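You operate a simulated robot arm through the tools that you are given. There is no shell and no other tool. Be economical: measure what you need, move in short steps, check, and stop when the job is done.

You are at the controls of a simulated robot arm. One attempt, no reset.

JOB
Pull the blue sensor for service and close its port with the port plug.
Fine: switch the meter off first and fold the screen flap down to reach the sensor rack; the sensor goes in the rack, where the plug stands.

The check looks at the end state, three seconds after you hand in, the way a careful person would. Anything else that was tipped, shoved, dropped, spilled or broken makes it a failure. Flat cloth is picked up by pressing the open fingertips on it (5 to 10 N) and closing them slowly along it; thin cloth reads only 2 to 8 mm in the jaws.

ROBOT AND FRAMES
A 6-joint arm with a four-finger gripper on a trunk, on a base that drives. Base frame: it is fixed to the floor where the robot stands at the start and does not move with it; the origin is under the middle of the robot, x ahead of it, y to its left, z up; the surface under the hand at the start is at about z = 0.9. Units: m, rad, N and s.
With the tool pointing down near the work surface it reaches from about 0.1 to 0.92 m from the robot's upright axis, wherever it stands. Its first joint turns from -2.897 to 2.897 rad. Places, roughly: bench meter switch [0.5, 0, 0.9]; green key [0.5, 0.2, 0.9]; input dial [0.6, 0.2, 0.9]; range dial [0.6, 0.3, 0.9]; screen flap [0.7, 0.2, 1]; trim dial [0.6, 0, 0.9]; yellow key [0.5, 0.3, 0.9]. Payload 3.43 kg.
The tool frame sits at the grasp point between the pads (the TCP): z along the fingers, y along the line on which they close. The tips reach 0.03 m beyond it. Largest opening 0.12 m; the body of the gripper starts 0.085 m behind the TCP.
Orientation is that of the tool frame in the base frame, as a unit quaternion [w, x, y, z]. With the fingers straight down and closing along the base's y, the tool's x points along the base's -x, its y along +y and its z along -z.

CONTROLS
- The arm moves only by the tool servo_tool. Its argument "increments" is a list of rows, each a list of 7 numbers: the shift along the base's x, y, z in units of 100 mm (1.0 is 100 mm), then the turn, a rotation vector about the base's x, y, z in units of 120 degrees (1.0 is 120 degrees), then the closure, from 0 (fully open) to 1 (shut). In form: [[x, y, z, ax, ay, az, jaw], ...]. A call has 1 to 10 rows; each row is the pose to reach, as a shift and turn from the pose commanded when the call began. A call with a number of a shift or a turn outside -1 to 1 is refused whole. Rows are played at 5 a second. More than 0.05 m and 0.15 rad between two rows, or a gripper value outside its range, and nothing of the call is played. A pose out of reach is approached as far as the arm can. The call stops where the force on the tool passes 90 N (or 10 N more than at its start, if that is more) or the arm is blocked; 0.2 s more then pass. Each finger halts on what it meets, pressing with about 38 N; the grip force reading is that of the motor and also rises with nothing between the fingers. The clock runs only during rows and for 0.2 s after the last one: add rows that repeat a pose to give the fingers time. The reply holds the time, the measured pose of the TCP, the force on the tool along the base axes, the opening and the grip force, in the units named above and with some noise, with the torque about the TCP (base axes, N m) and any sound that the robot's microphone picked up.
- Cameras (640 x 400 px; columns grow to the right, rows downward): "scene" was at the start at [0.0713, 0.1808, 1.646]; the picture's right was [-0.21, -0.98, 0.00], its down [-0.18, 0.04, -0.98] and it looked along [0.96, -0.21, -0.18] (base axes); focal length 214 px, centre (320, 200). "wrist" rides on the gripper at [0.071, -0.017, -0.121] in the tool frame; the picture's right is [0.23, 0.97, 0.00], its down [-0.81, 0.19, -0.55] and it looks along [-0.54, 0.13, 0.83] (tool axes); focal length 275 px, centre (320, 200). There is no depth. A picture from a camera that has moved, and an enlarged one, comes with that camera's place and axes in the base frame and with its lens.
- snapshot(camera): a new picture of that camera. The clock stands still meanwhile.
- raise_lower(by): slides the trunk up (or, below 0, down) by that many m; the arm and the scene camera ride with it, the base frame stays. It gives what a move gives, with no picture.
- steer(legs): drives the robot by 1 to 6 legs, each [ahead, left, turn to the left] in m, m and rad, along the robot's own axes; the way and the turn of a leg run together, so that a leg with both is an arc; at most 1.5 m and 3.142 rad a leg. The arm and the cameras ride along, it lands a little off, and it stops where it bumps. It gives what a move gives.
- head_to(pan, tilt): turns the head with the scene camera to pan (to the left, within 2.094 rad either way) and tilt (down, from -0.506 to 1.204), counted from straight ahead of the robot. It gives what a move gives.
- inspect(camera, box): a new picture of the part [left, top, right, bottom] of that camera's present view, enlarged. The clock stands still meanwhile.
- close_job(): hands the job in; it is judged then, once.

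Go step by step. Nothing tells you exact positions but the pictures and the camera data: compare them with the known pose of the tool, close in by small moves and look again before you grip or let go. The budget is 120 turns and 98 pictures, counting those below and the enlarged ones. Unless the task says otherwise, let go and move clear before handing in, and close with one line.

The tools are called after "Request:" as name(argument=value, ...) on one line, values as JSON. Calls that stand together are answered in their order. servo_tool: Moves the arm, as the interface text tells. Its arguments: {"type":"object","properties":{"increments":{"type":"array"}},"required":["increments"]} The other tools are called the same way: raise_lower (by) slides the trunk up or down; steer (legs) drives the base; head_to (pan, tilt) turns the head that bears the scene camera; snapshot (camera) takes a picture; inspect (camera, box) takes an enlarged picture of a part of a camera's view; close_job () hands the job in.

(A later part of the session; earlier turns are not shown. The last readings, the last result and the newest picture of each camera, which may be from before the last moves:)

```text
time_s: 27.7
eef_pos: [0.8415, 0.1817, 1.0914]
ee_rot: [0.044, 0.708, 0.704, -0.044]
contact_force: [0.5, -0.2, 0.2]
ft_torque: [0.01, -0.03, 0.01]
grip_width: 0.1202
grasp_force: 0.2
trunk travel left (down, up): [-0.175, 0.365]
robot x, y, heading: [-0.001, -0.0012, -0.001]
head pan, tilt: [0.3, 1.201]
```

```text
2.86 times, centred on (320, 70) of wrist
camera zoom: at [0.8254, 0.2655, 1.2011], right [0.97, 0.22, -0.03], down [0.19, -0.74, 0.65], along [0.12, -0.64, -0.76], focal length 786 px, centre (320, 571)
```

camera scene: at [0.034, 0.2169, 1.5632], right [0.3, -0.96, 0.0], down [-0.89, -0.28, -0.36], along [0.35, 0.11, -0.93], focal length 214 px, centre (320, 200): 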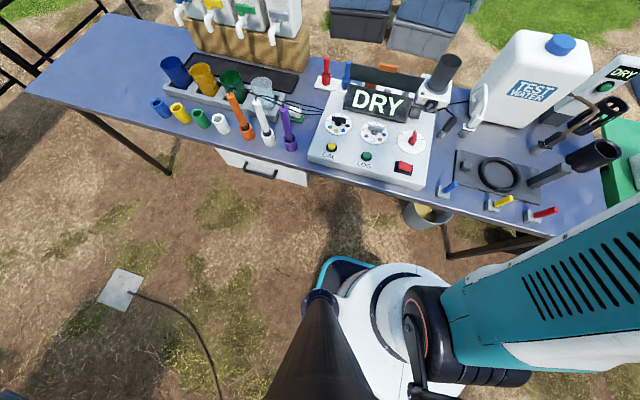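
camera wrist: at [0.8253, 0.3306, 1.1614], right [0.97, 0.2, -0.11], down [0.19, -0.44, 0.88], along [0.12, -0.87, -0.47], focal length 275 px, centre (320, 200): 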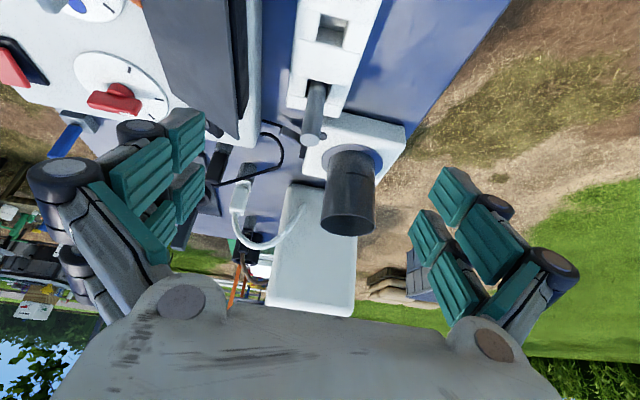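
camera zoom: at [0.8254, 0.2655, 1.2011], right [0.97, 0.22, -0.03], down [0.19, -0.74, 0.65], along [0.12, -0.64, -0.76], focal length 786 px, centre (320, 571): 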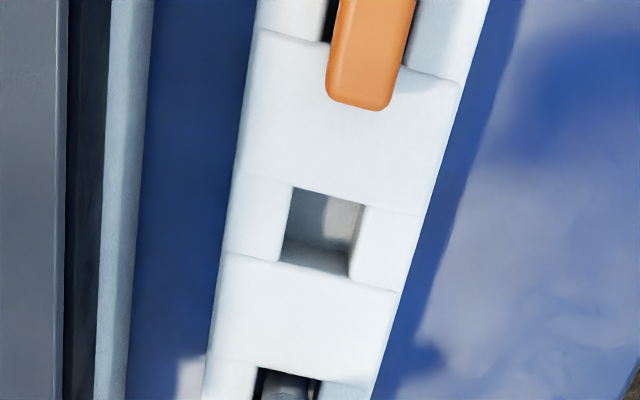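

Request:
servo_tool(increments=[[0.2, 0.3, 0, -0.06, 0, 0, 0.3], [0.4, 0.6, 0, -0.12, 0, 0, 0.6], [0.5, 0.9, 0, -0.18, 0, 0, 1], [0.5, 1, 0, -0.22, 0, 0, 1], [0.5, 1, -0.3, -0.22, 0, 0, 1], [0.5, 1, -0.6, -0.22, 0, 0, 1], [0.5, 1, -0.6, -0.22, 0, 0, 1]])

Request:
snapshot(camera="wrist")

```text
time_s: 29.3
eef_pos: [0.8398, 0.2536, 1.0403]
ee_rot: [0.206, 0.678, 0.675, -0.203]
contact_force: [0.9, -0.9, -0.1]
ft_torque: [0.05, -0.01, 0.0]
grip_width: 0.0001
grasp_force: 33.3
out of reach, approached as far as the arm can: row 2, 3, 4, 5, 6, 7
trunk travel left (down, up): [-0.175, 0.365]
robot x, y, heading: [0.0006, -0.0022, 0.002]
head pan, tilt: [0.3, 1.201]
```

```text
57 pictures are left
camera wrist: at [0.8228, 0.3792, 1.1006], right [0.97, 0.19, -0.12], down [0.19, -0.37, 0.91], along [0.13, -0.91, -0.4], focal length 275 px, centre (320, 200)
```

wrist: 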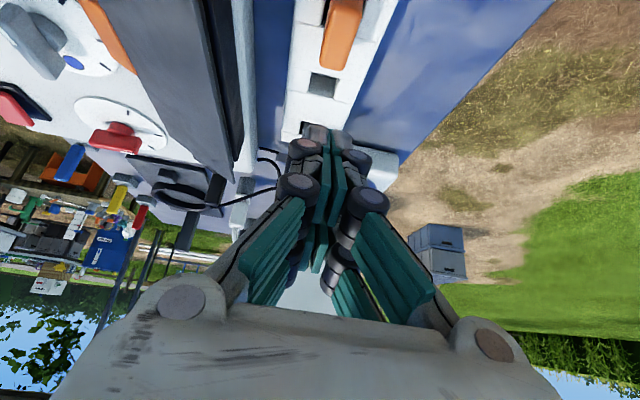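

Request:
inspect(camera="wrist", box=[270, 0, 410, 100])

Request:
inspect(camera="scene", box=[310, 40, 410, 110])

```text
4.00 times, centred on (340, 50) of wrist
camera zoom: at [0.8228, 0.3792, 1.1006], right [0.97, 0.19, -0.12], down [0.19, -0.37, 0.91], along [0.13, -0.91, -0.4], focal length 1101 px, centre (240, 800)
```

zoom: 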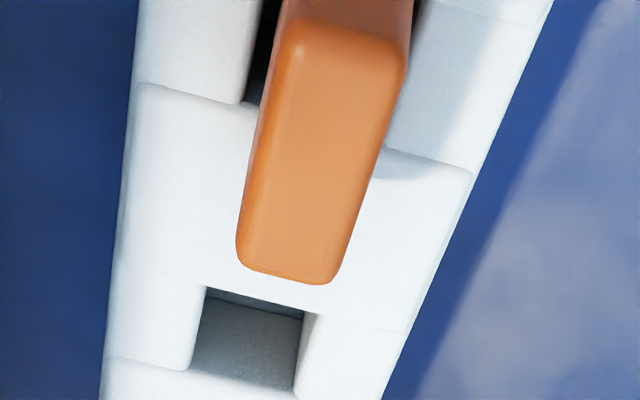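

```text
5.71 times, centred on (360, 75) of scene
camera zoom: at [0.0334, 0.2166, 1.5633], right [0.3, -0.96, 0.0], down [-0.89, -0.28, -0.36], along [0.35, 0.11, -0.93], focal length 1226 px, centre (91, 914)
```

zoom: 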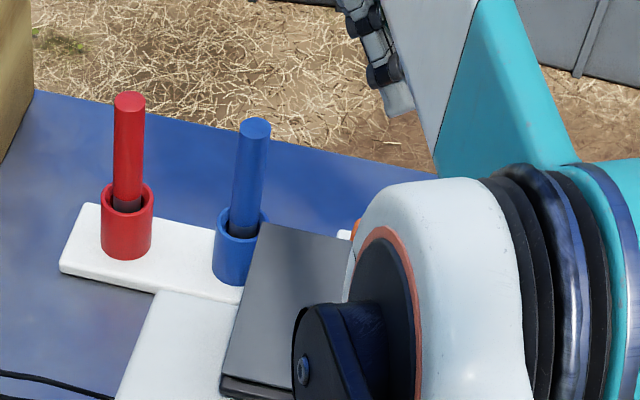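

The grey rod is round, like the sensor bodies, and stands at [0.838, 0.091], top z 0.96; I take it as the plug. The blue sensor is at [0.836, 0.349], top z 0.98, with its ring top near 0.915. I'll straighten the hand and go above the blue sensor.

Request:
servo_tool(increments=[[-0.1, 0, 0.4, 0.06, 0, 0, 1], [-0.2, 0, 0.8, 0.12, 0, 0, 1], [-0.2, 0, 1, 0.18, 0, 0, 1], [-0.2, 0, 1, 0.24, 0, 0, 1], [-0.2, 0, 1, 0.28, 0, 0, 0.8], [-0.2, 0, 1, 0.28, 0, 0, 0.58]])

Request:
snapshot(camera="wrist")

```text
time_s: 30.7
eef_pos: [0.8215, 0.2531, 1.1418]
ee_rot: [0.0, 0.709, 0.705, 0.001]
contact_force: [0.1, 0.5, 0.6]
ft_torque: [0.01, -0.02, -0.02]
grip_width: 0.0503
grasp_force: 0.0
trunk travel left (down, up): [-0.175, 0.365]
robot x, y, heading: [0.0016, -0.0012, 0.0]
head pan, tilt: [0.3, 1.201]
```

```text
54 pictures are left
camera wrist: at [0.8043, 0.3231, 1.2613], right [0.97, 0.23, 0.0], down [0.19, -0.81, 0.55], along [0.12, -0.54, -0.83], focal length 275 px, centre (320, 200)
```

wrist: 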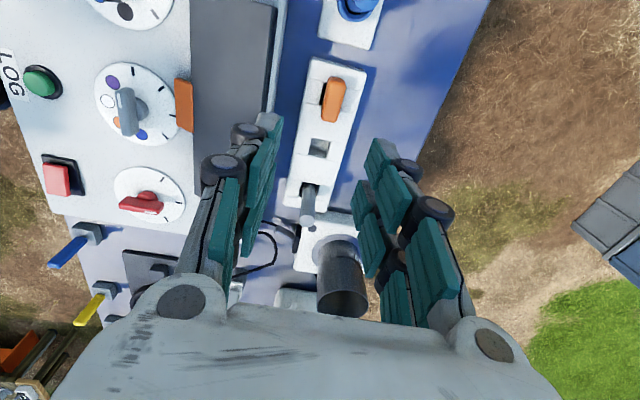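

The blue sensor is near the edge of my reach, so I'll shift the base 0.13 m left with the arm up.

Request:
steer(legs=[[0, 0.13, 0]])

Request:
snapshot(camera="wrist")

```text
time_s: 32.0
eef_pos: [0.8201, 0.384, 1.1413]
ee_rot: [-0.001, 0.709, 0.705, 0.0]
contact_force: [0.0, 0.3, -0.1]
ft_torque: [-0.04, -0.01, 0.01]
grip_width: 0.0503
grasp_force: 0.1
trunk travel left (down, up): [-0.175, 0.365]
robot x, y, heading: [-0.0005, 0.1307, 0.0]
head pan, tilt: [0.3, 1.201]
```

```text
53 pictures are left
camera wrist: at [0.8045, 0.4549, 1.261], right [0.97, 0.23, 0.0], down [0.19, -0.81, 0.55], along [0.12, -0.54, -0.83], focal length 275 px, centre (320, 200)
```

wrist: 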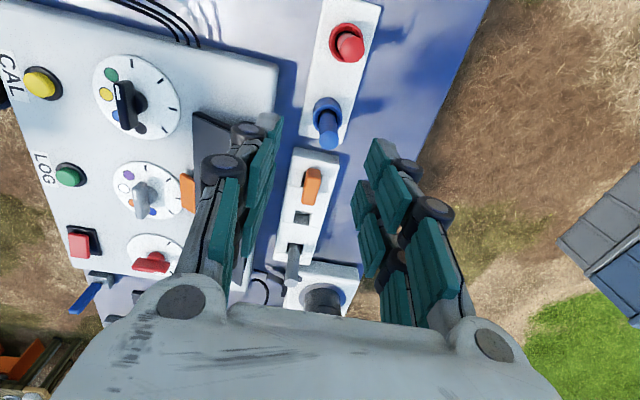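

The blue sensor is confirmed at [0.838, 0.348]. Centring above it and lowering.

Request:
servo_tool(increments=[[0.1, -0.2, 0, 0, 0, 0, 0.58], [0.18, -0.35, -0.3, 0, 0, 0, 0.58], [0.18, -0.35, -0.7, 0, 0, 0, 0.58], [0.18, -0.35, -1, 0, 0, 0, 0.58], [0.18, -0.35, -1, 0, 0, 0, 0.58]])

Request:
snapshot(camera="wrist")

Request:
inspect(camera="scene", box=[300, 20, 440, 120])

```text
time_s: 33.2
eef_pos: [0.839, 0.3501, 1.0417]
ee_rot: [0.0, 0.709, 0.705, 0.0]
contact_force: [0.3, 0.6, -0.3]
ft_torque: [0.0, 0.04, 0.03]
grip_width: 0.0505
grasp_force: 0.1
trunk travel left (down, up): [-0.175, 0.365]
robot x, y, heading: [-0.0004, 0.1346, 0.0]
head pan, tilt: [0.3, 1.201]
```

```text
52 pictures are left
camera wrist: at [0.8225, 0.4202, 1.1619], right [0.97, 0.23, 0.0], down [0.19, -0.81, 0.55], along [0.12, -0.54, -0.83], focal length 275 px, centre (320, 200)
```

wrist: 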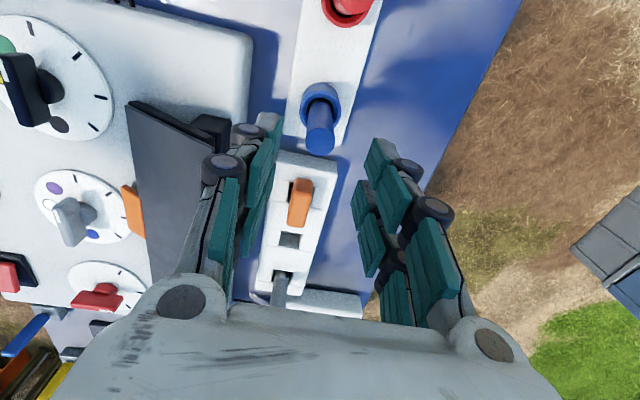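

```text
4.00 times, centred on (370, 70) of scene
camera zoom: at [0.0344, 0.3483, 1.5632], right [0.29, -0.96, 0.0], down [-0.89, -0.27, -0.36], along [0.35, 0.11, -0.93], focal length 858 px, centre (120, 720)
```

zoom: 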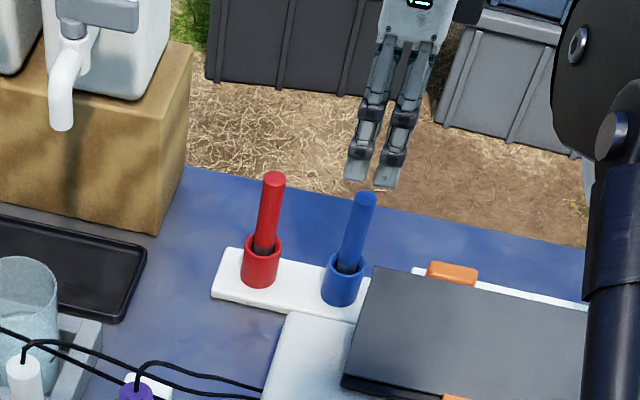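

Well centred. Lowering to z≈0.957 around the body.

Request:
servo_tool(increments=[[-0.01, -0.01, -0.3, 0, 0, 0, 0.58], [-0.01, -0.01, -0.6, 0, 0, 0, 0.58], [-0.01, -0.01, -0.8, 0, 0, 0, 0.58], [-0.01, -0.01, -0.8, 0, 0, 0, 0.58]])

Request:
inspect(camera="wrist", box=[220, 60, 420, 220])

Request:
inspect(camera="scene", box=[340, 30, 420, 100])

```text
time_s: 34.2
eef_pos: [0.8383, 0.3495, 0.9614]
ee_rot: [0.0, 0.709, 0.706, 0.0]
contact_force: [0.1, -0.9, -0.6]
ft_torque: [0.01, 0.01, -0.01]
grip_width: 0.0503
grasp_force: 0.0
trunk travel left (down, up): [-0.175, 0.365]
robot x, y, heading: [-0.0009, 0.1342, 0.002]
head pan, tilt: [0.3, 1.201]
```

```text
2.50 times, centred on (320, 140) of wrist
camera zoom: at [0.8212, 0.4192, 1.0809], right [0.97, 0.23, 0.0], down [0.19, -0.81, 0.55], along [0.12, -0.54, -0.83], focal length 688 px, centre (320, 350)
```

zoom: 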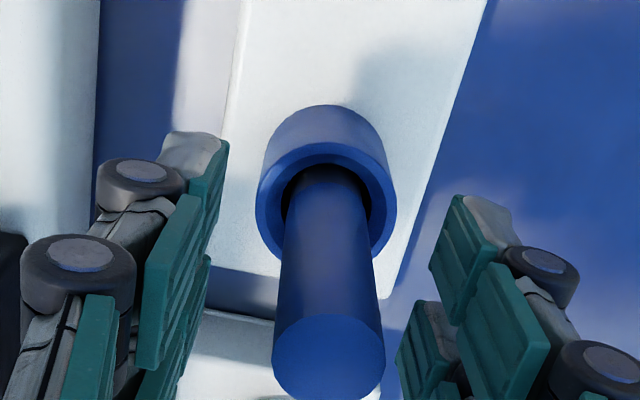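

```text
5.71 times, centred on (380, 65) of scene
camera zoom: at [0.0343, 0.3483, 1.5632], right [0.29, -0.96, 0.0], down [-0.89, -0.28, -0.36], along [0.35, 0.11, -0.93], focal length 1226 px, centre (-23, 971)
```

zoom: 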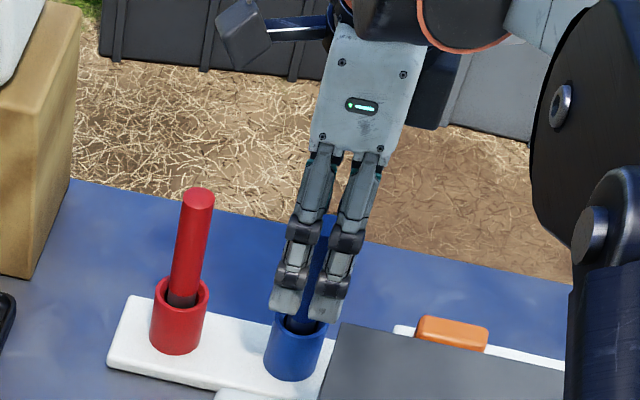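

The fingers straddle the sensor body just above the ring. Closing.

Request:
servo_tool(increments=[[0, 0, 0, 0, 0, 0, 0.7], [0, 0, 0, 0, 0, 0, 0.8], [0, 0, 0, 0, 0, 0, 0.9], [0, 0, 0, 0, 0, 0, 1], [0, 0, 0, 0, 0, 0, 1]])

Request:
servo_tool(increments=[[0, 0, 0.1, 0, 0, 0, 1], [0, 0, 0.25, 0, 0, 0, 1], [0, 0, 0.5, 0, 0, 0, 1], [0, 0, 0.75, 0, 0, 0, 1], [0, 0, 1, 0, 0, 0, 1]])

Request:
inspect(camera="scene", box=[310, 0, 430, 100])

```text
time_s: 35.4
eef_pos: [0.8384, 0.3485, 0.9612]
ee_rot: [0.0, 0.709, 0.705, 0.0]
contact_force: [-0.2, 0.3, 0.0]
ft_torque: [-0.01, 0.01, 0.01]
grip_width: 0.0173
grasp_force: 38.2
trunk travel left (down, up): [-0.175, 0.365]
robot x, y, heading: [-0.002, 0.1303, -0.001]
head pan, tilt: [0.3, 1.201]
```

```text
time_s: 36.6
eef_pos: [0.838, 0.3478, 1.0618]
ee_rot: [0.0, 0.709, 0.705, 0.001]
contact_force: [-0.3, 0.4, -0.6]
ft_torque: [-0.01, 0.02, 0.0]
grip_width: 0.0171
grasp_force: 37.4
trunk travel left (down, up): [-0.175, 0.365]
robot x, y, heading: [0.0021, 0.1308, 0.002]
head pan, tilt: [0.3, 1.201]
```

```text
4.00 times, centred on (370, 50) of scene
camera zoom: at [0.0341, 0.3482, 1.5632], right [0.29, -0.96, 0.0], down [-0.89, -0.28, -0.36], along [0.35, 0.11, -0.93], focal length 858 px, centre (120, 800)
```

zoom: 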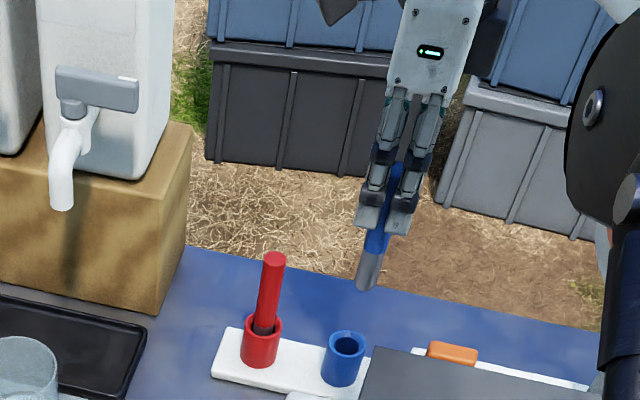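

The sensor is out. The rack's empty middle slot is at about [0.8375, 0.168]; I'll raise and carry the sensor there.

Request:
servo_tool(increments=[[0, 0, 0.4, 0, 0, 0, 1], [0, -0.4, 0.4, 0, 0, 0, 1], [0, -0.8, 0.4, 0, 0, 0, 1], [0, -1, 0.4, 0, 0, 0, 1], [0, -1, 0.4, 0, 0, 0, 1]])

Request:
servo_tool(increments=[[0, -0.4, 0, 0, 0, 0, 1], [0, -0.8, 0, 0, 0, 0, 1], [0, -0.8, -0.1, 0, 0, 0, 1]])

Request:
snapshot(camera="wrist")

Request:
snapshot(camera="scene")

```text
time_s: 37.8
eef_pos: [0.8376, 0.2477, 1.1008]
ee_rot: [-0.001, 0.709, 0.705, 0.0]
contact_force: [-0.6, -0.3, -0.4]
ft_torque: [0.0, 0.01, 0.01]
grip_width: 0.0172
grasp_force: 38.6
trunk travel left (down, up): [-0.175, 0.365]
robot x, y, heading: [-0.0028, 0.1329, -0.001]
head pan, tilt: [0.3, 1.201]
```

```text
time_s: 38.6
eef_pos: [0.837, 0.1669, 1.0914]
ee_rot: [0.0, 0.708, 0.706, 0.0]
contact_force: [-0.3, 0.1, -0.3]
ft_torque: [0.04, 0.03, 0.02]
grip_width: 0.0172
grasp_force: 37.6
trunk travel left (down, up): [-0.175, 0.365]
robot x, y, heading: [-0.0006, 0.1313, 0.003]
head pan, tilt: [0.3, 1.201]
```

```text
47 pictures are left
camera wrist: at [0.8216, 0.2379, 1.2106], right [0.97, 0.23, 0.0], down [0.19, -0.81, 0.55], along [0.12, -0.54, -0.83], focal length 275 px, centre (320, 200)
```

wrist: 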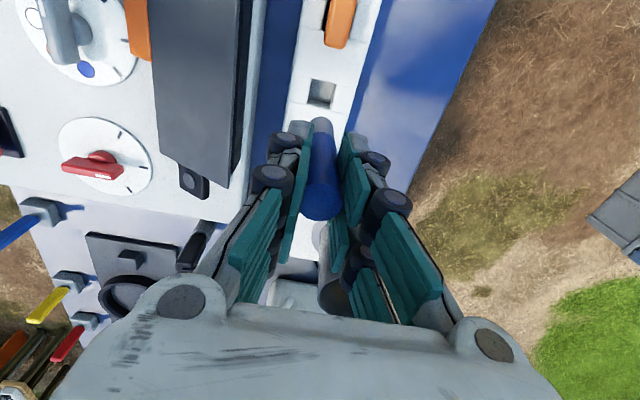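

```text
46 pictures are left
camera scene: at [0.0343, 0.3481, 1.5632], right [0.3, -0.96, 0.0], down [-0.89, -0.28, -0.36], along [0.35, 0.11, -0.93], focal length 214 px, centre (320, 200)
```

scene: 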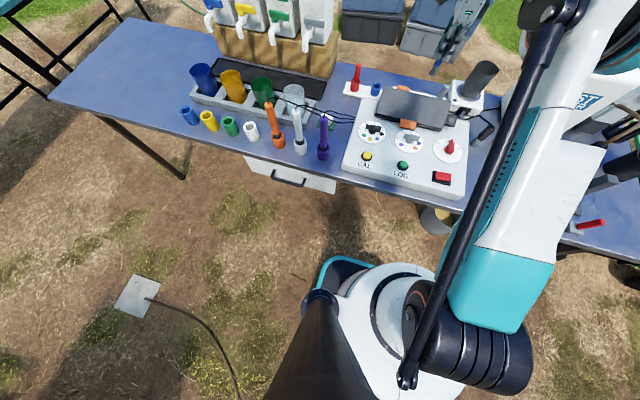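

The slot confirms at [0.837, 0.169]. Descending until the stem tip is just above it.

Request:
servo_tool(increments=[[0, 0.015, -0.3, 0, 0, 0, 1], [0, 0.015, -0.6, 0, 0, 0, 1], [0, 0.015, -0.88, 0, 0, 0, 1], [0, 0.015, -0.88, 0, 0, 0, 1]])

Request:
inspect(camera="wrist", box=[250, 20, 410, 150])

```text
time_s: 39.6
eef_pos: [0.8366, 0.1689, 1.0028]
ee_rot: [-0.001, 0.709, 0.705, 0.0]
contact_force: [-0.3, 1.0, -1.1]
ft_torque: [0.0, -0.01, -0.01]
grip_width: 0.0171
grasp_force: 38.1
trunk travel left (down, up): [-0.175, 0.365]
robot x, y, heading: [-0.0003, 0.1289, 0.002]
head pan, tilt: [0.3, 1.201]
```

```text
3.08 times, centred on (330, 85) of wrist
camera zoom: at [0.8217, 0.2394, 1.1225], right [0.97, 0.23, 0.0], down [0.19, -0.81, 0.55], along [0.12, -0.54, -0.83], focal length 847 px, centre (289, 554)
```

zoom: 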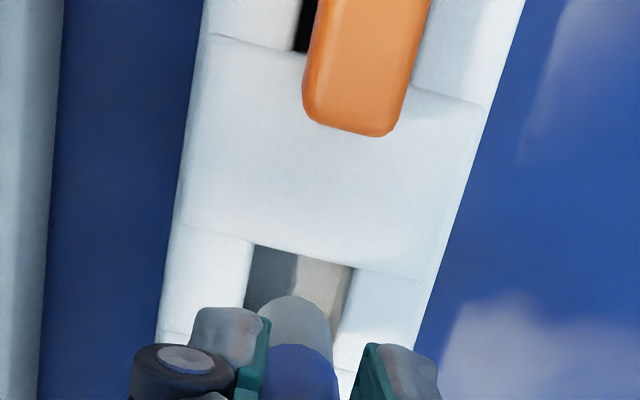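

Aligned within a couple of mm. Lowering slowly into the slot.

Request:
servo_tool(increments=[[0, -0.02, -0.1, 0, 0, 0, 1], [0, -0.02, -0.2, 0, 0, 0, 1], [0, -0.02, -0.3, 0, 0, 0, 1], [0, -0.02, -0.37, 0, 0, 0, 1]])

Request:
inspect(camera="wrist", box=[250, 20, 410, 150])

```text
time_s: 40.6
eef_pos: [0.8377, 0.1669, 0.9667]
ee_rot: [0.001, 0.709, 0.705, -0.001]
contact_force: [0.3, 0.3, 0.4]
ft_torque: [-0.02, 0.0, -0.01]
grip_width: 0.0176
grasp_force: 37.7
trunk travel left (down, up): [-0.175, 0.365]
robot x, y, heading: [0.0008, 0.1325, 0.004]
head pan, tilt: [0.3, 1.201]
```

```text
3.08 times, centred on (330, 85) of wrist
camera zoom: at [0.8214, 0.2378, 1.0862], right [0.97, 0.23, 0.0], down [0.19, -0.81, 0.55], along [0.12, -0.54, -0.83], focal length 847 px, centre (289, 554)
```

zoom: 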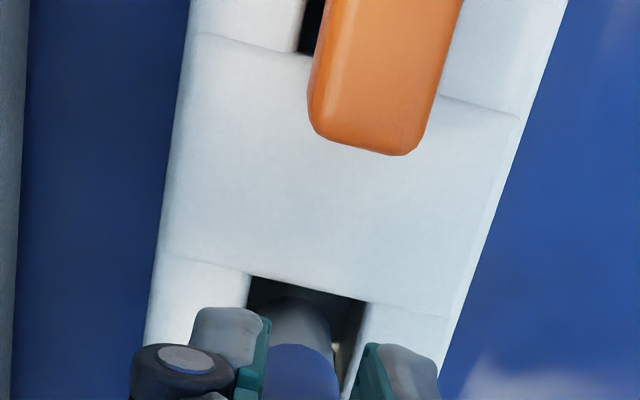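

The stem is in the slot. Continue down until it bottoms.

Request:
servo_tool(increments=[[0.01, 0, -0.08, 0, 0, 0, 1], [0.01, 0, -0.14, 0, 0, 0, 1], [0.01, 0, -0.2, 0, 0, 0, 1], [0.01, 0, -0.26, 0, 0, 0, 1], [0.01, 0, -0.3, 0, 0, 0, 1]])

Request:
inspect(camera="wrist", box=[220, 40, 420, 220])

```text
time_s: 41.8
eef_pos: [0.8371, 0.1665, 0.939]
ee_rot: [0.0, 0.709, 0.706, 0.001]
contact_force: [1.5, 1.2, 35.8]
ft_torque: [0.06, -0.03, -0.02]
grip_width: 0.0175
grasp_force: 37.6
trunk travel left (down, up): [-0.175, 0.365]
robot x, y, heading: [-0.0028, 0.1304, -0.003]
head pan, tilt: [0.3, 1.201]
```

```text
2.22 times, centred on (320, 130) of wrist
camera zoom: at [0.8201, 0.2378, 1.0588], right [0.97, 0.23, 0.0], down [0.19, -0.81, 0.55], along [0.13, -0.54, -0.83], focal length 612 px, centre (320, 356)
```

zoom: 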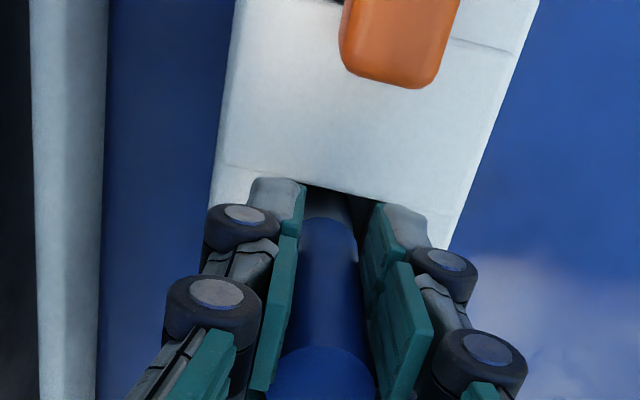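

Bottomed out, with the sensor's top level with the grey rod's. Releasing gently and lifting.

Request:
servo_tool(increments=[[0, 0, 0.02, 0, 0, 0, 1], [0, 0, 0.02, 0, 0, 0, 0.82], [0, 0, 0.02, 0, 0, 0, 0.7], [0, 0, 0.02, 0, 0, 0, 0.58], [0, 0, 0.4, 0, 0, 0, 0.58], [0, 0, 0.8, 0, 0, 0, 0.58], [0, 0, 1, 0, 0, 0, 0.58]])

Request:
snapshot(camera="wrist")

```text
time_s: 43.4
eef_pos: [0.8385, 0.1676, 1.036]
ee_rot: [0.0, 0.709, 0.705, -0.001]
contact_force: [0.3, -0.9, 0.2]
ft_torque: [-0.01, -0.01, 0.0]
grip_width: 0.0503
grasp_force: 0.1
trunk travel left (down, up): [-0.175, 0.365]
robot x, y, heading: [0.0016, 0.1292, -0.0]
head pan, tilt: [0.3, 1.201]
```

```text
42 pictures are left
camera wrist: at [0.8226, 0.2377, 1.1564], right [0.97, 0.23, 0.0], down [0.19, -0.81, 0.55], along [0.12, -0.54, -0.83], focal length 275 px, centre (320, 200)
```

wrist: 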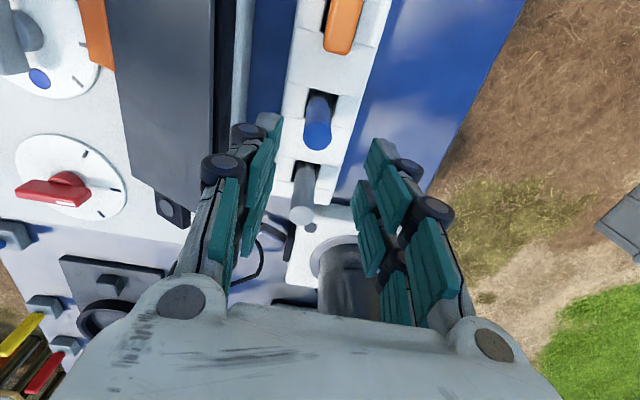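

The sensor stands in the rack. Now to the grey plug at [0.838, 0.091].

Request:
servo_tool(increments=[[0, -0.3, 0.1, 0, 0, 0, 0.58], [0, -0.6, 0.1, 0, 0, 0, 0.58], [0, -0.76, 0.1, 0, 0, 0, 0.58], [0, -0.76, 0.1, 0, 0, 0, 0.58]])

Request:
snapshot(camera="wrist")

Request:
inspect(camera="scene", box=[360, 20, 520, 130])

```text
time_s: 44.4
eef_pos: [0.8384, 0.0916, 1.0469]
ee_rot: [0.0, 0.709, 0.705, 0.0]
contact_force: [0.0, -0.2, -0.3]
ft_torque: [0.0, -0.01, -0.03]
grip_width: 0.0503
grasp_force: 0.1
trunk travel left (down, up): [-0.175, 0.365]
robot x, y, heading: [-0.0008, 0.1306, 0.002]
head pan, tilt: [0.3, 1.201]
```

```text
41 pictures are left
camera wrist: at [0.8222, 0.1616, 1.1664], right [0.97, 0.23, 0.0], down [0.19, -0.81, 0.55], along [0.12, -0.54, -0.83], focal length 275 px, centre (320, 200)
```

wrist: 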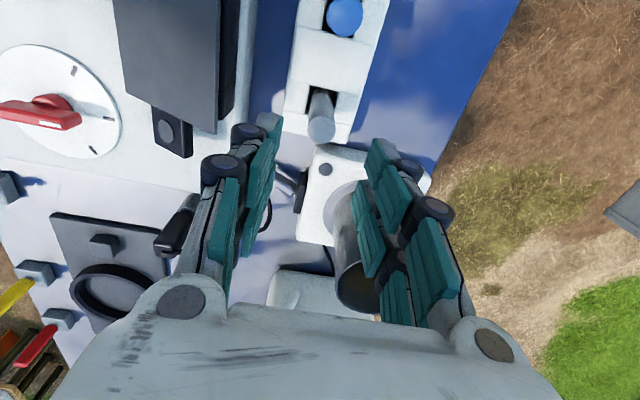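

```text
3.64 times, centred on (440, 75) of scene
camera zoom: at [0.0341, 0.348, 1.5632], right [0.29, -0.96, 0.0], down [-0.89, -0.28, -0.36], along [0.35, 0.11, -0.93], focal length 780 px, centre (-116, 654)
```

zoom: 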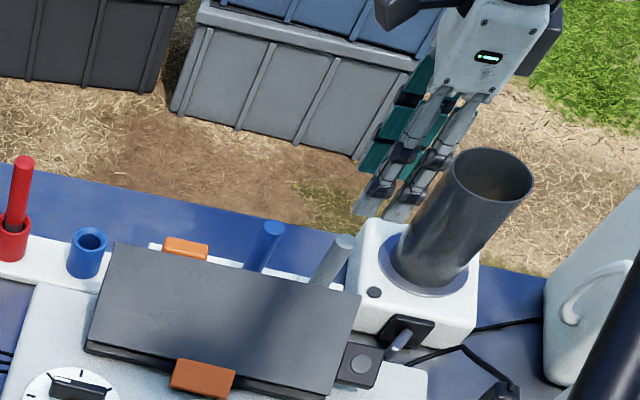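

The plug is centred at [0.837, 0.092]. The pipe is 4 cm clear, so I'll descend and grip.

Request:
servo_tool(increments=[[0, 0, -0.4, 0, 0, 0, 0.58], [0, 0, -0.8, 0, 0, 0, 0.58], [0, 0, -1, 0, 0, 0, 0.58], [0, 0, -1, 0, 0, 0, 0.58]])

Request:
inspect(camera="wrist", box=[220, 40, 420, 220])

```text
time_s: 45.4
eef_pos: [0.838, 0.0914, 0.9454]
ee_rot: [0.0, 0.709, 0.705, 0.001]
contact_force: [0.5, 0.1, -0.2]
ft_torque: [0.04, -0.03, 0.01]
grip_width: 0.0506
grasp_force: 0.1
trunk travel left (down, up): [-0.175, 0.365]
robot x, y, heading: [0.0021, 0.1282, 0.004]
head pan, tilt: [0.3, 1.201]
```

```text
2.22 times, centred on (320, 130) of wrist
camera zoom: at [0.8224, 0.1612, 1.066], right [0.97, 0.23, 0.0], down [0.19, -0.81, 0.55], along [0.12, -0.54, -0.83], focal length 612 px, centre (320, 356)
```

zoom: 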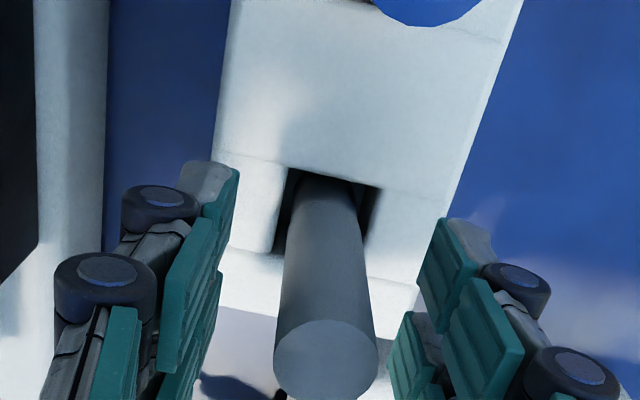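

Request:
servo_tool(increments=[[0, 0, 0, 0, 0, 0, 0.7], [0, 0, 0, 0, 0, 0, 0.8], [0, 0, 0, 0, 0, 0, 0.9], [0, 0, 0, 0, 0, 0, 1], [0, 0, 0, 0, 0, 0, 1]])

Request:
servo_tool(increments=[[0, 0, 0.2, 0, 0, 0, 1], [0, 0, 0.5, 0, 0, 0, 1], [0, 0, 0.8, 0, 0, 0, 1], [0, 0, 1, 0, 0, 0, 1]])

Request:
servo_tool(increments=[[0, 0, 0.3, 0, 0, 0, 1], [0, 0, 0.65, 0, 0, 0, 1], [0, 0, 0.65, 0, 0, 0, 1]])

Request:
inspect(camera="scene", box=[360, 0, 520, 120])

```text
time_s: 46.6
eef_pos: [0.8381, 0.0908, 0.9461]
ee_rot: [0.0, 0.709, 0.705, 0.0]
contact_force: [-0.6, 0.2, -0.5]
ft_torque: [0.01, 0.01, 0.0]
grip_width: 0.0185
grasp_force: 37.6
trunk travel left (down, up): [-0.175, 0.365]
robot x, y, heading: [-0.0005, 0.1265, 0.001]
head pan, tilt: [0.3, 1.201]
```

```text
time_s: 47.6
eef_pos: [0.8373, 0.0903, 1.0474]
ee_rot: [0.0, 0.709, 0.706, 0.0]
contact_force: [0.6, 0.2, -1.4]
ft_torque: [0.06, -0.03, -0.02]
grip_width: 0.0184
grasp_force: 37.8
trunk travel left (down, up): [-0.175, 0.365]
robot x, y, heading: [0.0013, 0.1342, -0.002]
head pan, tilt: [0.3, 1.201]
```

```text
time_s: 48.4
eef_pos: [0.8401, 0.0908, 1.1122]
ee_rot: [0.0, 0.709, 0.705, 0.0]
contact_force: [0.1, -0.4, -1.4]
ft_torque: [-0.01, -0.02, -0.01]
grip_width: 0.0183
grasp_force: 38.1
trunk travel left (down, up): [-0.175, 0.365]
robot x, y, heading: [0.0044, 0.1279, -0.0]
head pan, tilt: [0.3, 1.201]
```

```text
3.33 times, centred on (440, 60) of scene
camera zoom: at [0.0343, 0.3481, 1.5632], right [0.29, -0.96, 0.0], down [-0.89, -0.27, -0.36], along [0.35, 0.11, -0.93], focal length 715 px, centre (-80, 667)
```

zoom: 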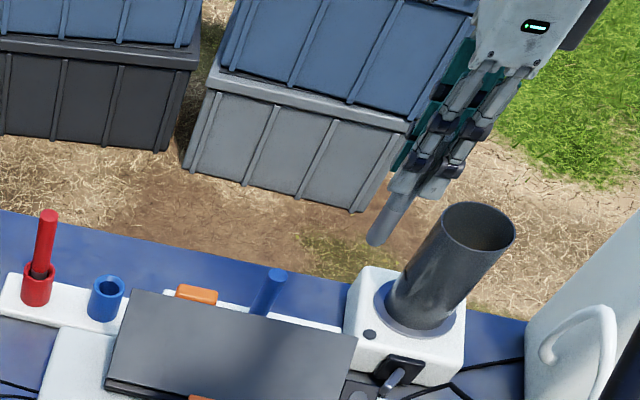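

Request:
inspect(camera="scene", box=[430, 20, 490, 70])

Request:
inspect(camera="wrist", box=[220, 40, 420, 220])

```text
8.00 times, centred on (460, 45) of scene
camera zoom: at [0.0343, 0.3481, 1.5632], right [0.29, -0.96, 0.0], down [-0.89, -0.27, -0.36], along [0.35, 0.11, -0.93], focal length 1716 px, centre (-800, 1440)
```

zoom: 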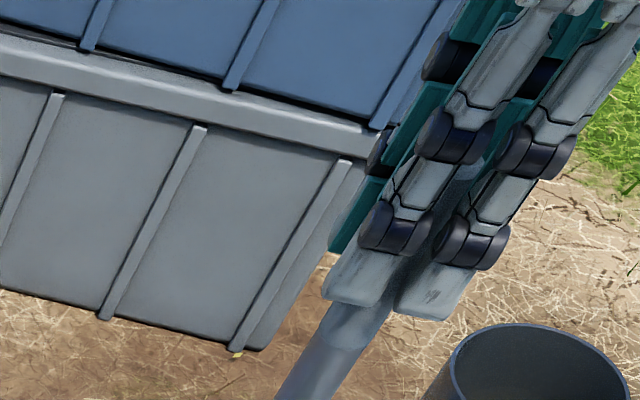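

```text
2.22 times, centred on (320, 130) of wrist
camera zoom: at [0.8232, 0.1621, 1.2312], right [0.97, 0.23, 0.0], down [0.19, -0.81, 0.55], along [0.12, -0.54, -0.83], focal length 612 px, centre (320, 356)
```

zoom: 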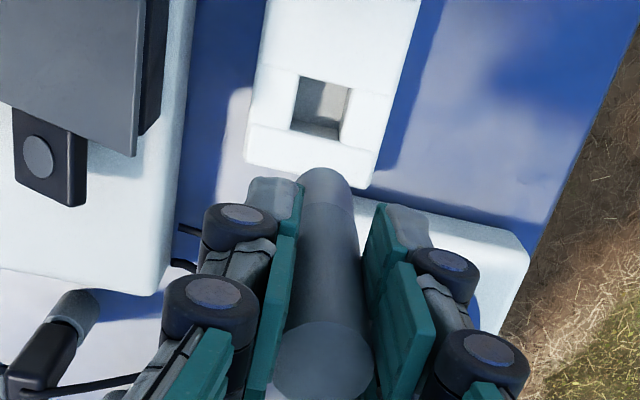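

The grey rod has a body and stem just like the sensor's, so it might be a spare sensor and the orange-gripped piece might be the plug. I'll return the rod to its slot and lift the orange one to check its stem.

Request:
servo_tool(increments=[[-0.01, 0, -0.4, 0, 0, 0, 1], [-0.02, 0, -0.8, 0, 0, 0, 1], [-0.02, 0, -0.95, 0, 0, 0, 1], [-0.02, 0, -0.95, 0, 0, 0, 1]])

Request:
inspect(camera="wrist", box=[220, 20, 420, 200])

```text
time_s: 49.4
eef_pos: [0.8374, 0.0914, 1.016]
ee_rot: [0.0, 0.709, 0.705, 0.0]
contact_force: [-0.3, -0.6, -0.2]
ft_torque: [-0.05, 0.01, -0.04]
grip_width: 0.0182
grasp_force: 37.7
trunk travel left (down, up): [-0.175, 0.365]
robot x, y, heading: [0.0003, 0.1315, -0.001]
head pan, tilt: [0.3, 1.201]
```

```text
2.22 times, centred on (320, 110) of wrist
camera zoom: at [0.8209, 0.1621, 1.1357], right [0.97, 0.23, 0.0], down [0.19, -0.81, 0.55], along [0.12, -0.54, -0.83], focal length 612 px, centre (320, 400)
```

zoom: 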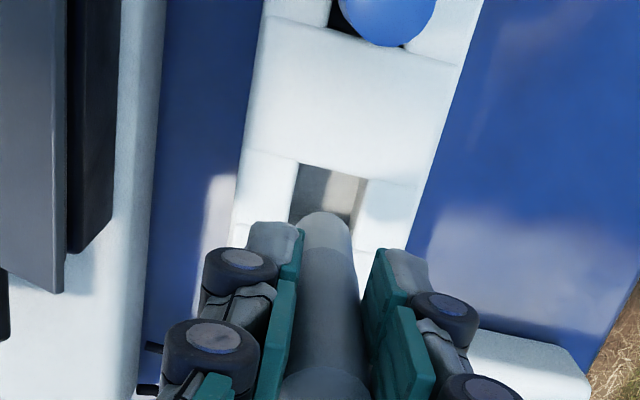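

Request:
servo_tool(increments=[[0, 0, -0.2, 0, 0, 0, 1], [0, 0, -0.4, 0, 0, 0, 1], [0, 0, -0.55, 0, 0, 0, 1], [0, 0, -0.63, 0, 0, 0, 1], [0, 0, -0.69, 0, 0, 0, 1], [0, 0, -0.71, 0, 0, 0, 1]])

Request:
inspect(camera="wrist", box=[220, 20, 420, 200])

```text
time_s: 50.8
eef_pos: [0.8366, 0.0904, 0.946]
ee_rot: [0.0, 0.709, 0.705, -0.001]
contact_force: [1.4, 0.3, 8.1]
ft_torque: [0.08, -0.2, 0.02]
grip_width: 0.0179
grasp_force: 37.8
trunk travel left (down, up): [-0.175, 0.365]
robot x, y, heading: [0.0011, 0.1327, 0.002]
head pan, tilt: [0.3, 1.201]
```

```text
2.22 times, centred on (320, 110) of wrist
camera zoom: at [0.8202, 0.1618, 1.066], right [0.97, 0.23, 0.0], down [0.19, -0.81, 0.55], along [0.13, -0.54, -0.83], focal length 612 px, centre (320, 400)
```

zoom: 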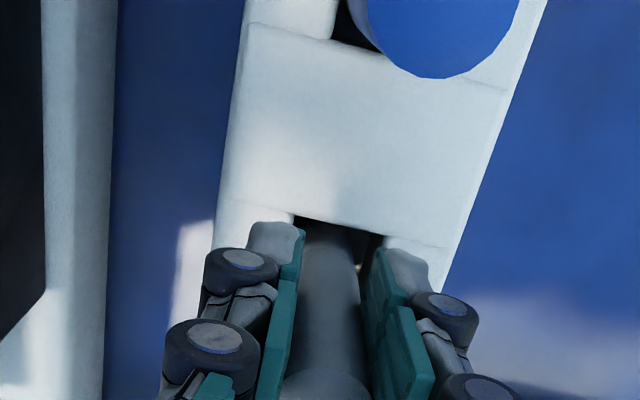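

Seated again. Releasing, lifting, and moving above the orange-gripped piece at about [0.83, 0.245].

Request:
servo_tool(increments=[[0, 0, 0, 0, 0, 0, 0.82], [0, 0, 0, 0, 0, 0, 0.7], [0, 0, 0, 0, 0, 0, 0.58], [0, 0, 0.4, 0, 0, 0, 0.58], [0, 0, 0.8, 0, 0, 0, 0.58], [0, 0, 1, 0, 0, 0, 0.58]])

Request:
servo_tool(increments=[[0, 0.4, 0, 0, 0, 0, 0.58], [0, 0.8, 0, 0, 0, 0, 0.58], [0, 1, 0, 0, 0, 0, 0.58], [0, 1, 0, 0, 0, 0, 0.58]])

Request:
servo_tool(increments=[[0, 0.3, 0, 0, 0, 0, 0.58], [0, 0.54, 0, 0, 0, 0, 0.58], [0, 0.54, 0, 0, 0, 0, 0.58]])

Request:
snapshot(camera="wrist")

Request:
inspect(camera="scene", box=[340, 10, 500, 130])

```text
time_s: 52.2
eef_pos: [0.8377, 0.0912, 1.0455]
ee_rot: [0.001, 0.709, 0.705, 0.0]
contact_force: [0.6, 0.4, -0.6]
ft_torque: [0.06, -0.05, -0.02]
grip_width: 0.0503
grasp_force: 0.2
trunk travel left (down, up): [-0.175, 0.365]
robot x, y, heading: [0.002, 0.1272, -0.003]
head pan, tilt: [0.3, 1.201]
```

```text
time_s: 53.2
eef_pos: [0.8379, 0.1902, 1.0457]
ee_rot: [0.0, 0.709, 0.705, 0.0]
contact_force: [-0.3, 0.0, 0.5]
ft_torque: [0.01, -0.03, 0.06]
grip_width: 0.0504
grasp_force: 0.1
trunk travel left (down, up): [-0.175, 0.365]
robot x, y, heading: [-0.0012, 0.1303, 0.007]
head pan, tilt: [0.3, 1.201]
```

```text
time_s: 54.0
eef_pos: [0.8379, 0.2447, 1.0458]
ee_rot: [0.0, 0.709, 0.705, 0.0]
contact_force: [-0.4, -0.6, -0.6]
ft_torque: [-0.02, -0.06, 0.01]
grip_width: 0.0507
grasp_force: 0.1
trunk travel left (down, up): [-0.175, 0.365]
robot x, y, heading: [0.0014, 0.1367, 0.002]
head pan, tilt: [0.3, 1.201]
```

```text
33 pictures are left
camera wrist: at [0.8214, 0.3151, 1.1658], right [0.97, 0.23, 0.0], down [0.19, -0.81, 0.55], along [0.12, -0.54, -0.83], focal length 275 px, centre (320, 200)
```

wrist: 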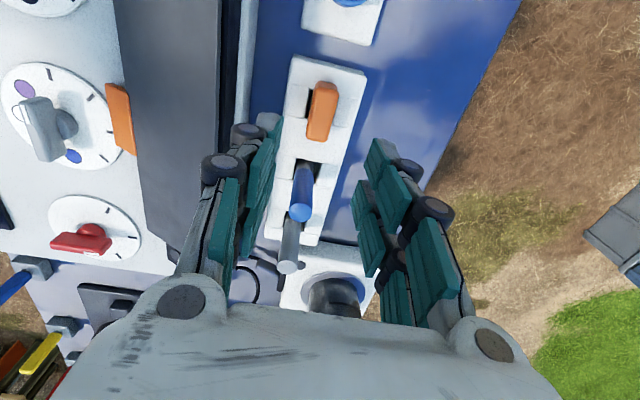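

```text
3.33 times, centred on (420, 70) of scene
camera zoom: at [0.0342, 0.3482, 1.5632], right [0.29, -0.96, 0.0], down [-0.89, -0.27, -0.36], along [0.35, 0.11, -0.93], focal length 715 px, centre (-13, 633)
```

zoom: 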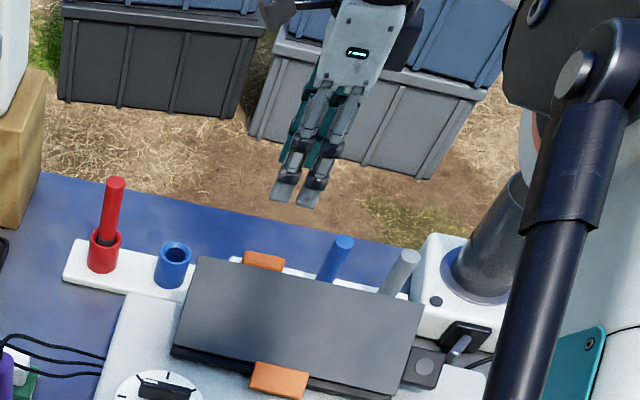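

The orange grip is at about [0.836, 0.251], top z≈0.925. Lowering to grip it.

Request:
servo_tool(increments=[[-0.01, 0.06, -0.4, 0, 0, 0, 0.58], [-0.01, 0.06, -0.8, 0, 0, 0, 0.58], [-0.01, 0.06, -1, 0, 0, 0, 0.58], [-0.01, 0.06, -1, 0, 0, 0, 0.58]])

Request:
servo_tool(increments=[[0, 0, -0.08, 0, 0, 0, 0.58], [0, 0, -0.15, 0, 0, 0, 0.58], [0, 0, -0.15, 0, 0, 0, 0.7], [0, 0, -0.15, 0, 0, 0, 0.8], [0, 0, -0.15, 0, 0, 0, 0.9], [0, 0, -0.15, 0, 0, 0, 1], [0, 0, -0.15, 0, 0, 0, 1]])

Request:
inspect(camera="wrist", box=[220, 40, 420, 220])

```text
time_s: 55.0
eef_pos: [0.8363, 0.2509, 0.9458]
ee_rot: [0.0, 0.709, 0.705, 0.0]
contact_force: [0.4, -0.2, -0.2]
ft_torque: [0.01, -0.02, 0.01]
grip_width: 0.0504
grasp_force: 0.1
trunk travel left (down, up): [-0.175, 0.365]
robot x, y, heading: [0.0029, 0.128, 0.002]
head pan, tilt: [0.3, 1.201]
```

```text
time_s: 56.6
eef_pos: [0.8365, 0.2508, 0.931]
ee_rot: [0.0, 0.709, 0.706, 0.001]
contact_force: [0.4, 1.0, -0.7]
ft_torque: [0.0, -0.01, 0.0]
grip_width: 0.0208
grasp_force: 37.4
trunk travel left (down, up): [-0.175, 0.365]
robot x, y, heading: [0.0011, 0.1328, 0.002]
head pan, tilt: [0.3, 1.201]
```

```text
2.22 times, centred on (320, 130) of wrist
camera zoom: at [0.8196, 0.3219, 1.0513], right [0.97, 0.23, 0.0], down [0.19, -0.81, 0.55], along [0.12, -0.54, -0.83], focal length 612 px, centre (320, 356)
```

zoom: 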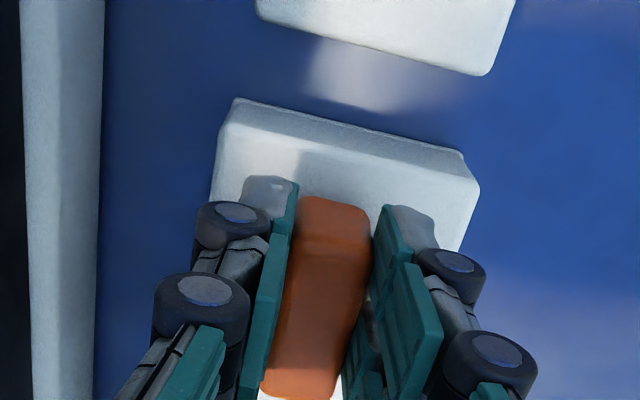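

Gripped (20.8 mm). Lifting to see what is under the orange grip.

Request:
servo_tool(increments=[[0, 0, 0.2, 0, 0, 0, 1], [0, 0, 0.5, 0, 0, 0, 1], [0, 0, 0.8, 0, 0, 0, 1], [0, 0, 1, 0, 0, 0, 1]])

Request:
inspect(camera="scene", box=[360, 10, 460, 100])

Request:
inspect(camera="wrist", box=[220, 40, 420, 220])

```text
time_s: 57.6
eef_pos: [0.8356, 0.2515, 1.0318]
ee_rot: [0.0, 0.709, 0.705, 0.0]
contact_force: [0.0, 0.1, -0.6]
ft_torque: [0.05, 0.01, 0.05]
grip_width: 0.0211
grasp_force: 38.0
trunk travel left (down, up): [-0.175, 0.365]
robot x, y, heading: [-0.0025, 0.1313, 0.004]
head pan, tilt: [0.3, 1.201]
```

```text
4.44 times, centred on (410, 55) of scene
camera zoom: at [0.034, 0.3482, 1.5632], right [0.29, -0.96, 0.0], down [-0.89, -0.28, -0.36], along [0.35, 0.11, -0.93], focal length 953 px, centre (-80, 844)
```

zoom: 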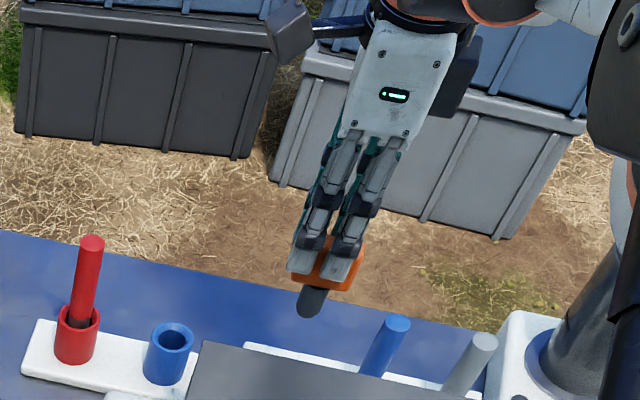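

```text
2.22 times, centred on (320, 130) of wrist
camera zoom: at [0.8194, 0.3215, 1.1516], right [0.97, 0.23, 0.0], down [0.19, -0.81, 0.55], along [0.12, -0.54, -0.83], focal length 612 px, centre (320, 356)
```

zoom: 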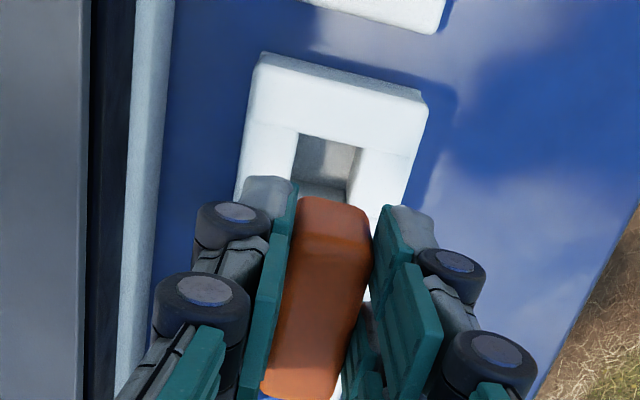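

Under the orange grip is a short black rubber stem, so this is the port plug. I'll carry it over the blue port at [0.838, 0.351].

Request:
servo_tool(increments=[[0, 0.3, 0.1, 0, 0, 0, 1], [0.02, 0.7, 0.1, 0, 0, 0, 1], [0.02, 1, 0.1, 0, 0, 0, 1], [0.02, 1, 0.0, 0, 0, 0, 1], [0.02, 1, -0.1, 0, 0, 0, 1]])

Request:
inspect(camera="scene", box=[340, 20, 420, 90])

Request:
inspect(camera="wrist", box=[220, 40, 420, 220])

```text
time_s: 58.8
eef_pos: [0.839, 0.3523, 1.0203]
ee_rot: [0.0, 0.709, 0.705, 0.0]
contact_force: [0.0, -0.3, -0.1]
ft_torque: [0.0, -0.01, 0.0]
grip_width: 0.0211
grasp_force: 38.1
trunk travel left (down, up): [-0.175, 0.365]
robot x, y, heading: [-0.0, 0.133, 0.003]
head pan, tilt: [0.3, 1.201]
```

```text
5.71 times, centred on (380, 55) of scene
camera zoom: at [0.0343, 0.3481, 1.5632], right [0.3, -0.96, 0.0], down [-0.89, -0.28, -0.36], along [0.35, 0.11, -0.93], focal length 1226 px, centre (-23, 1029)
```

zoom: 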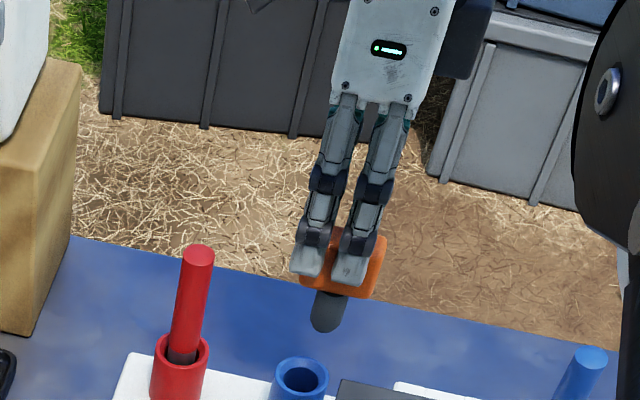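

```text
2.22 times, centred on (320, 130) of wrist
camera zoom: at [0.822, 0.4221, 1.1398], right [0.97, 0.23, 0.0], down [0.19, -0.81, 0.55], along [0.12, -0.54, -0.83], focal length 612 px, centre (320, 356)
```

zoom: 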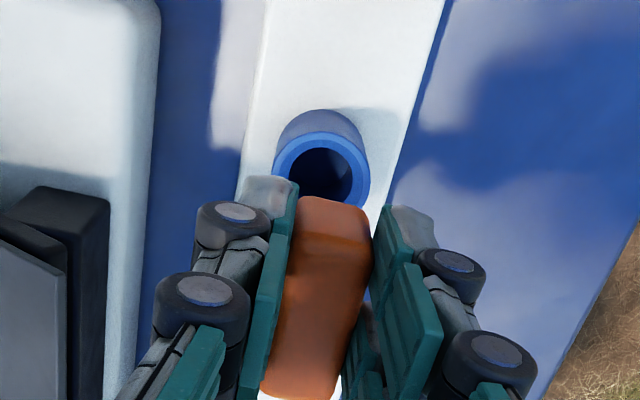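

Nearly above the port. I'll lower until the stem tip is just over the ring, then compare them in the scene view.

Request:
servo_tool(increments=[[0, 0, -0.1, 0, 0, 0, 1], [0, 0, -0.2, 0, 0, 0, 1], [0, 0, -0.28, 0, 0, 0, 1], [0, 0, -0.28, 0, 0, 0, 1]])

Request:
inspect(camera="scene", box=[350, 50, 400, 100])

Request:
inspect(camera="wrist", box=[260, 60, 380, 160])

```text
time_s: 59.8
eef_pos: [0.8378, 0.3511, 0.9922]
ee_rot: [0.0, 0.709, 0.705, -0.001]
contact_force: [0.4, -0.4, -0.2]
ft_torque: [-0.02, 0.04, -0.02]
grip_width: 0.0213
grasp_force: 37.9
trunk travel left (down, up): [-0.175, 0.365]
robot x, y, heading: [0.0025, 0.1314, -0.002]
head pan, tilt: [0.3, 1.201]
```

```text
8.00 times, centred on (375, 75) of scene
camera zoom: at [0.0343, 0.3483, 1.5632], right [0.29, -0.96, 0.0], down [-0.89, -0.28, -0.36], along [0.35, 0.11, -0.93], focal length 1716 px, centre (-120, 1200)
```

zoom: 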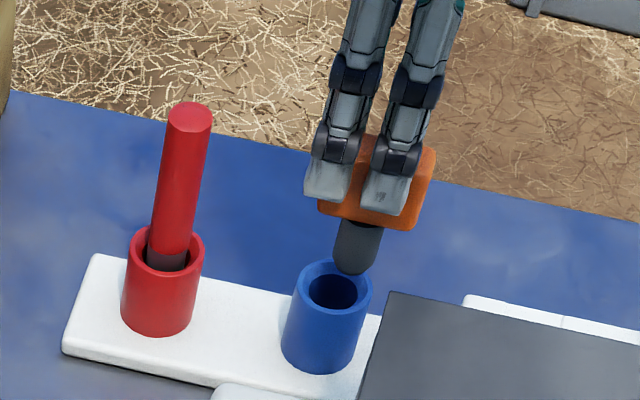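

```text
4.00 times, centred on (320, 110) of wrist
camera zoom: at [0.8216, 0.422, 1.1119], right [0.97, 0.23, 0.0], down [0.19, -0.81, 0.55], along [0.12, -0.54, -0.83], focal length 1101 px, centre (320, 560)
```

zoom: 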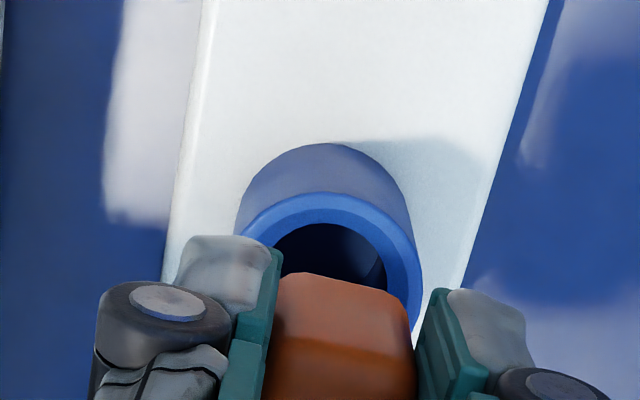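

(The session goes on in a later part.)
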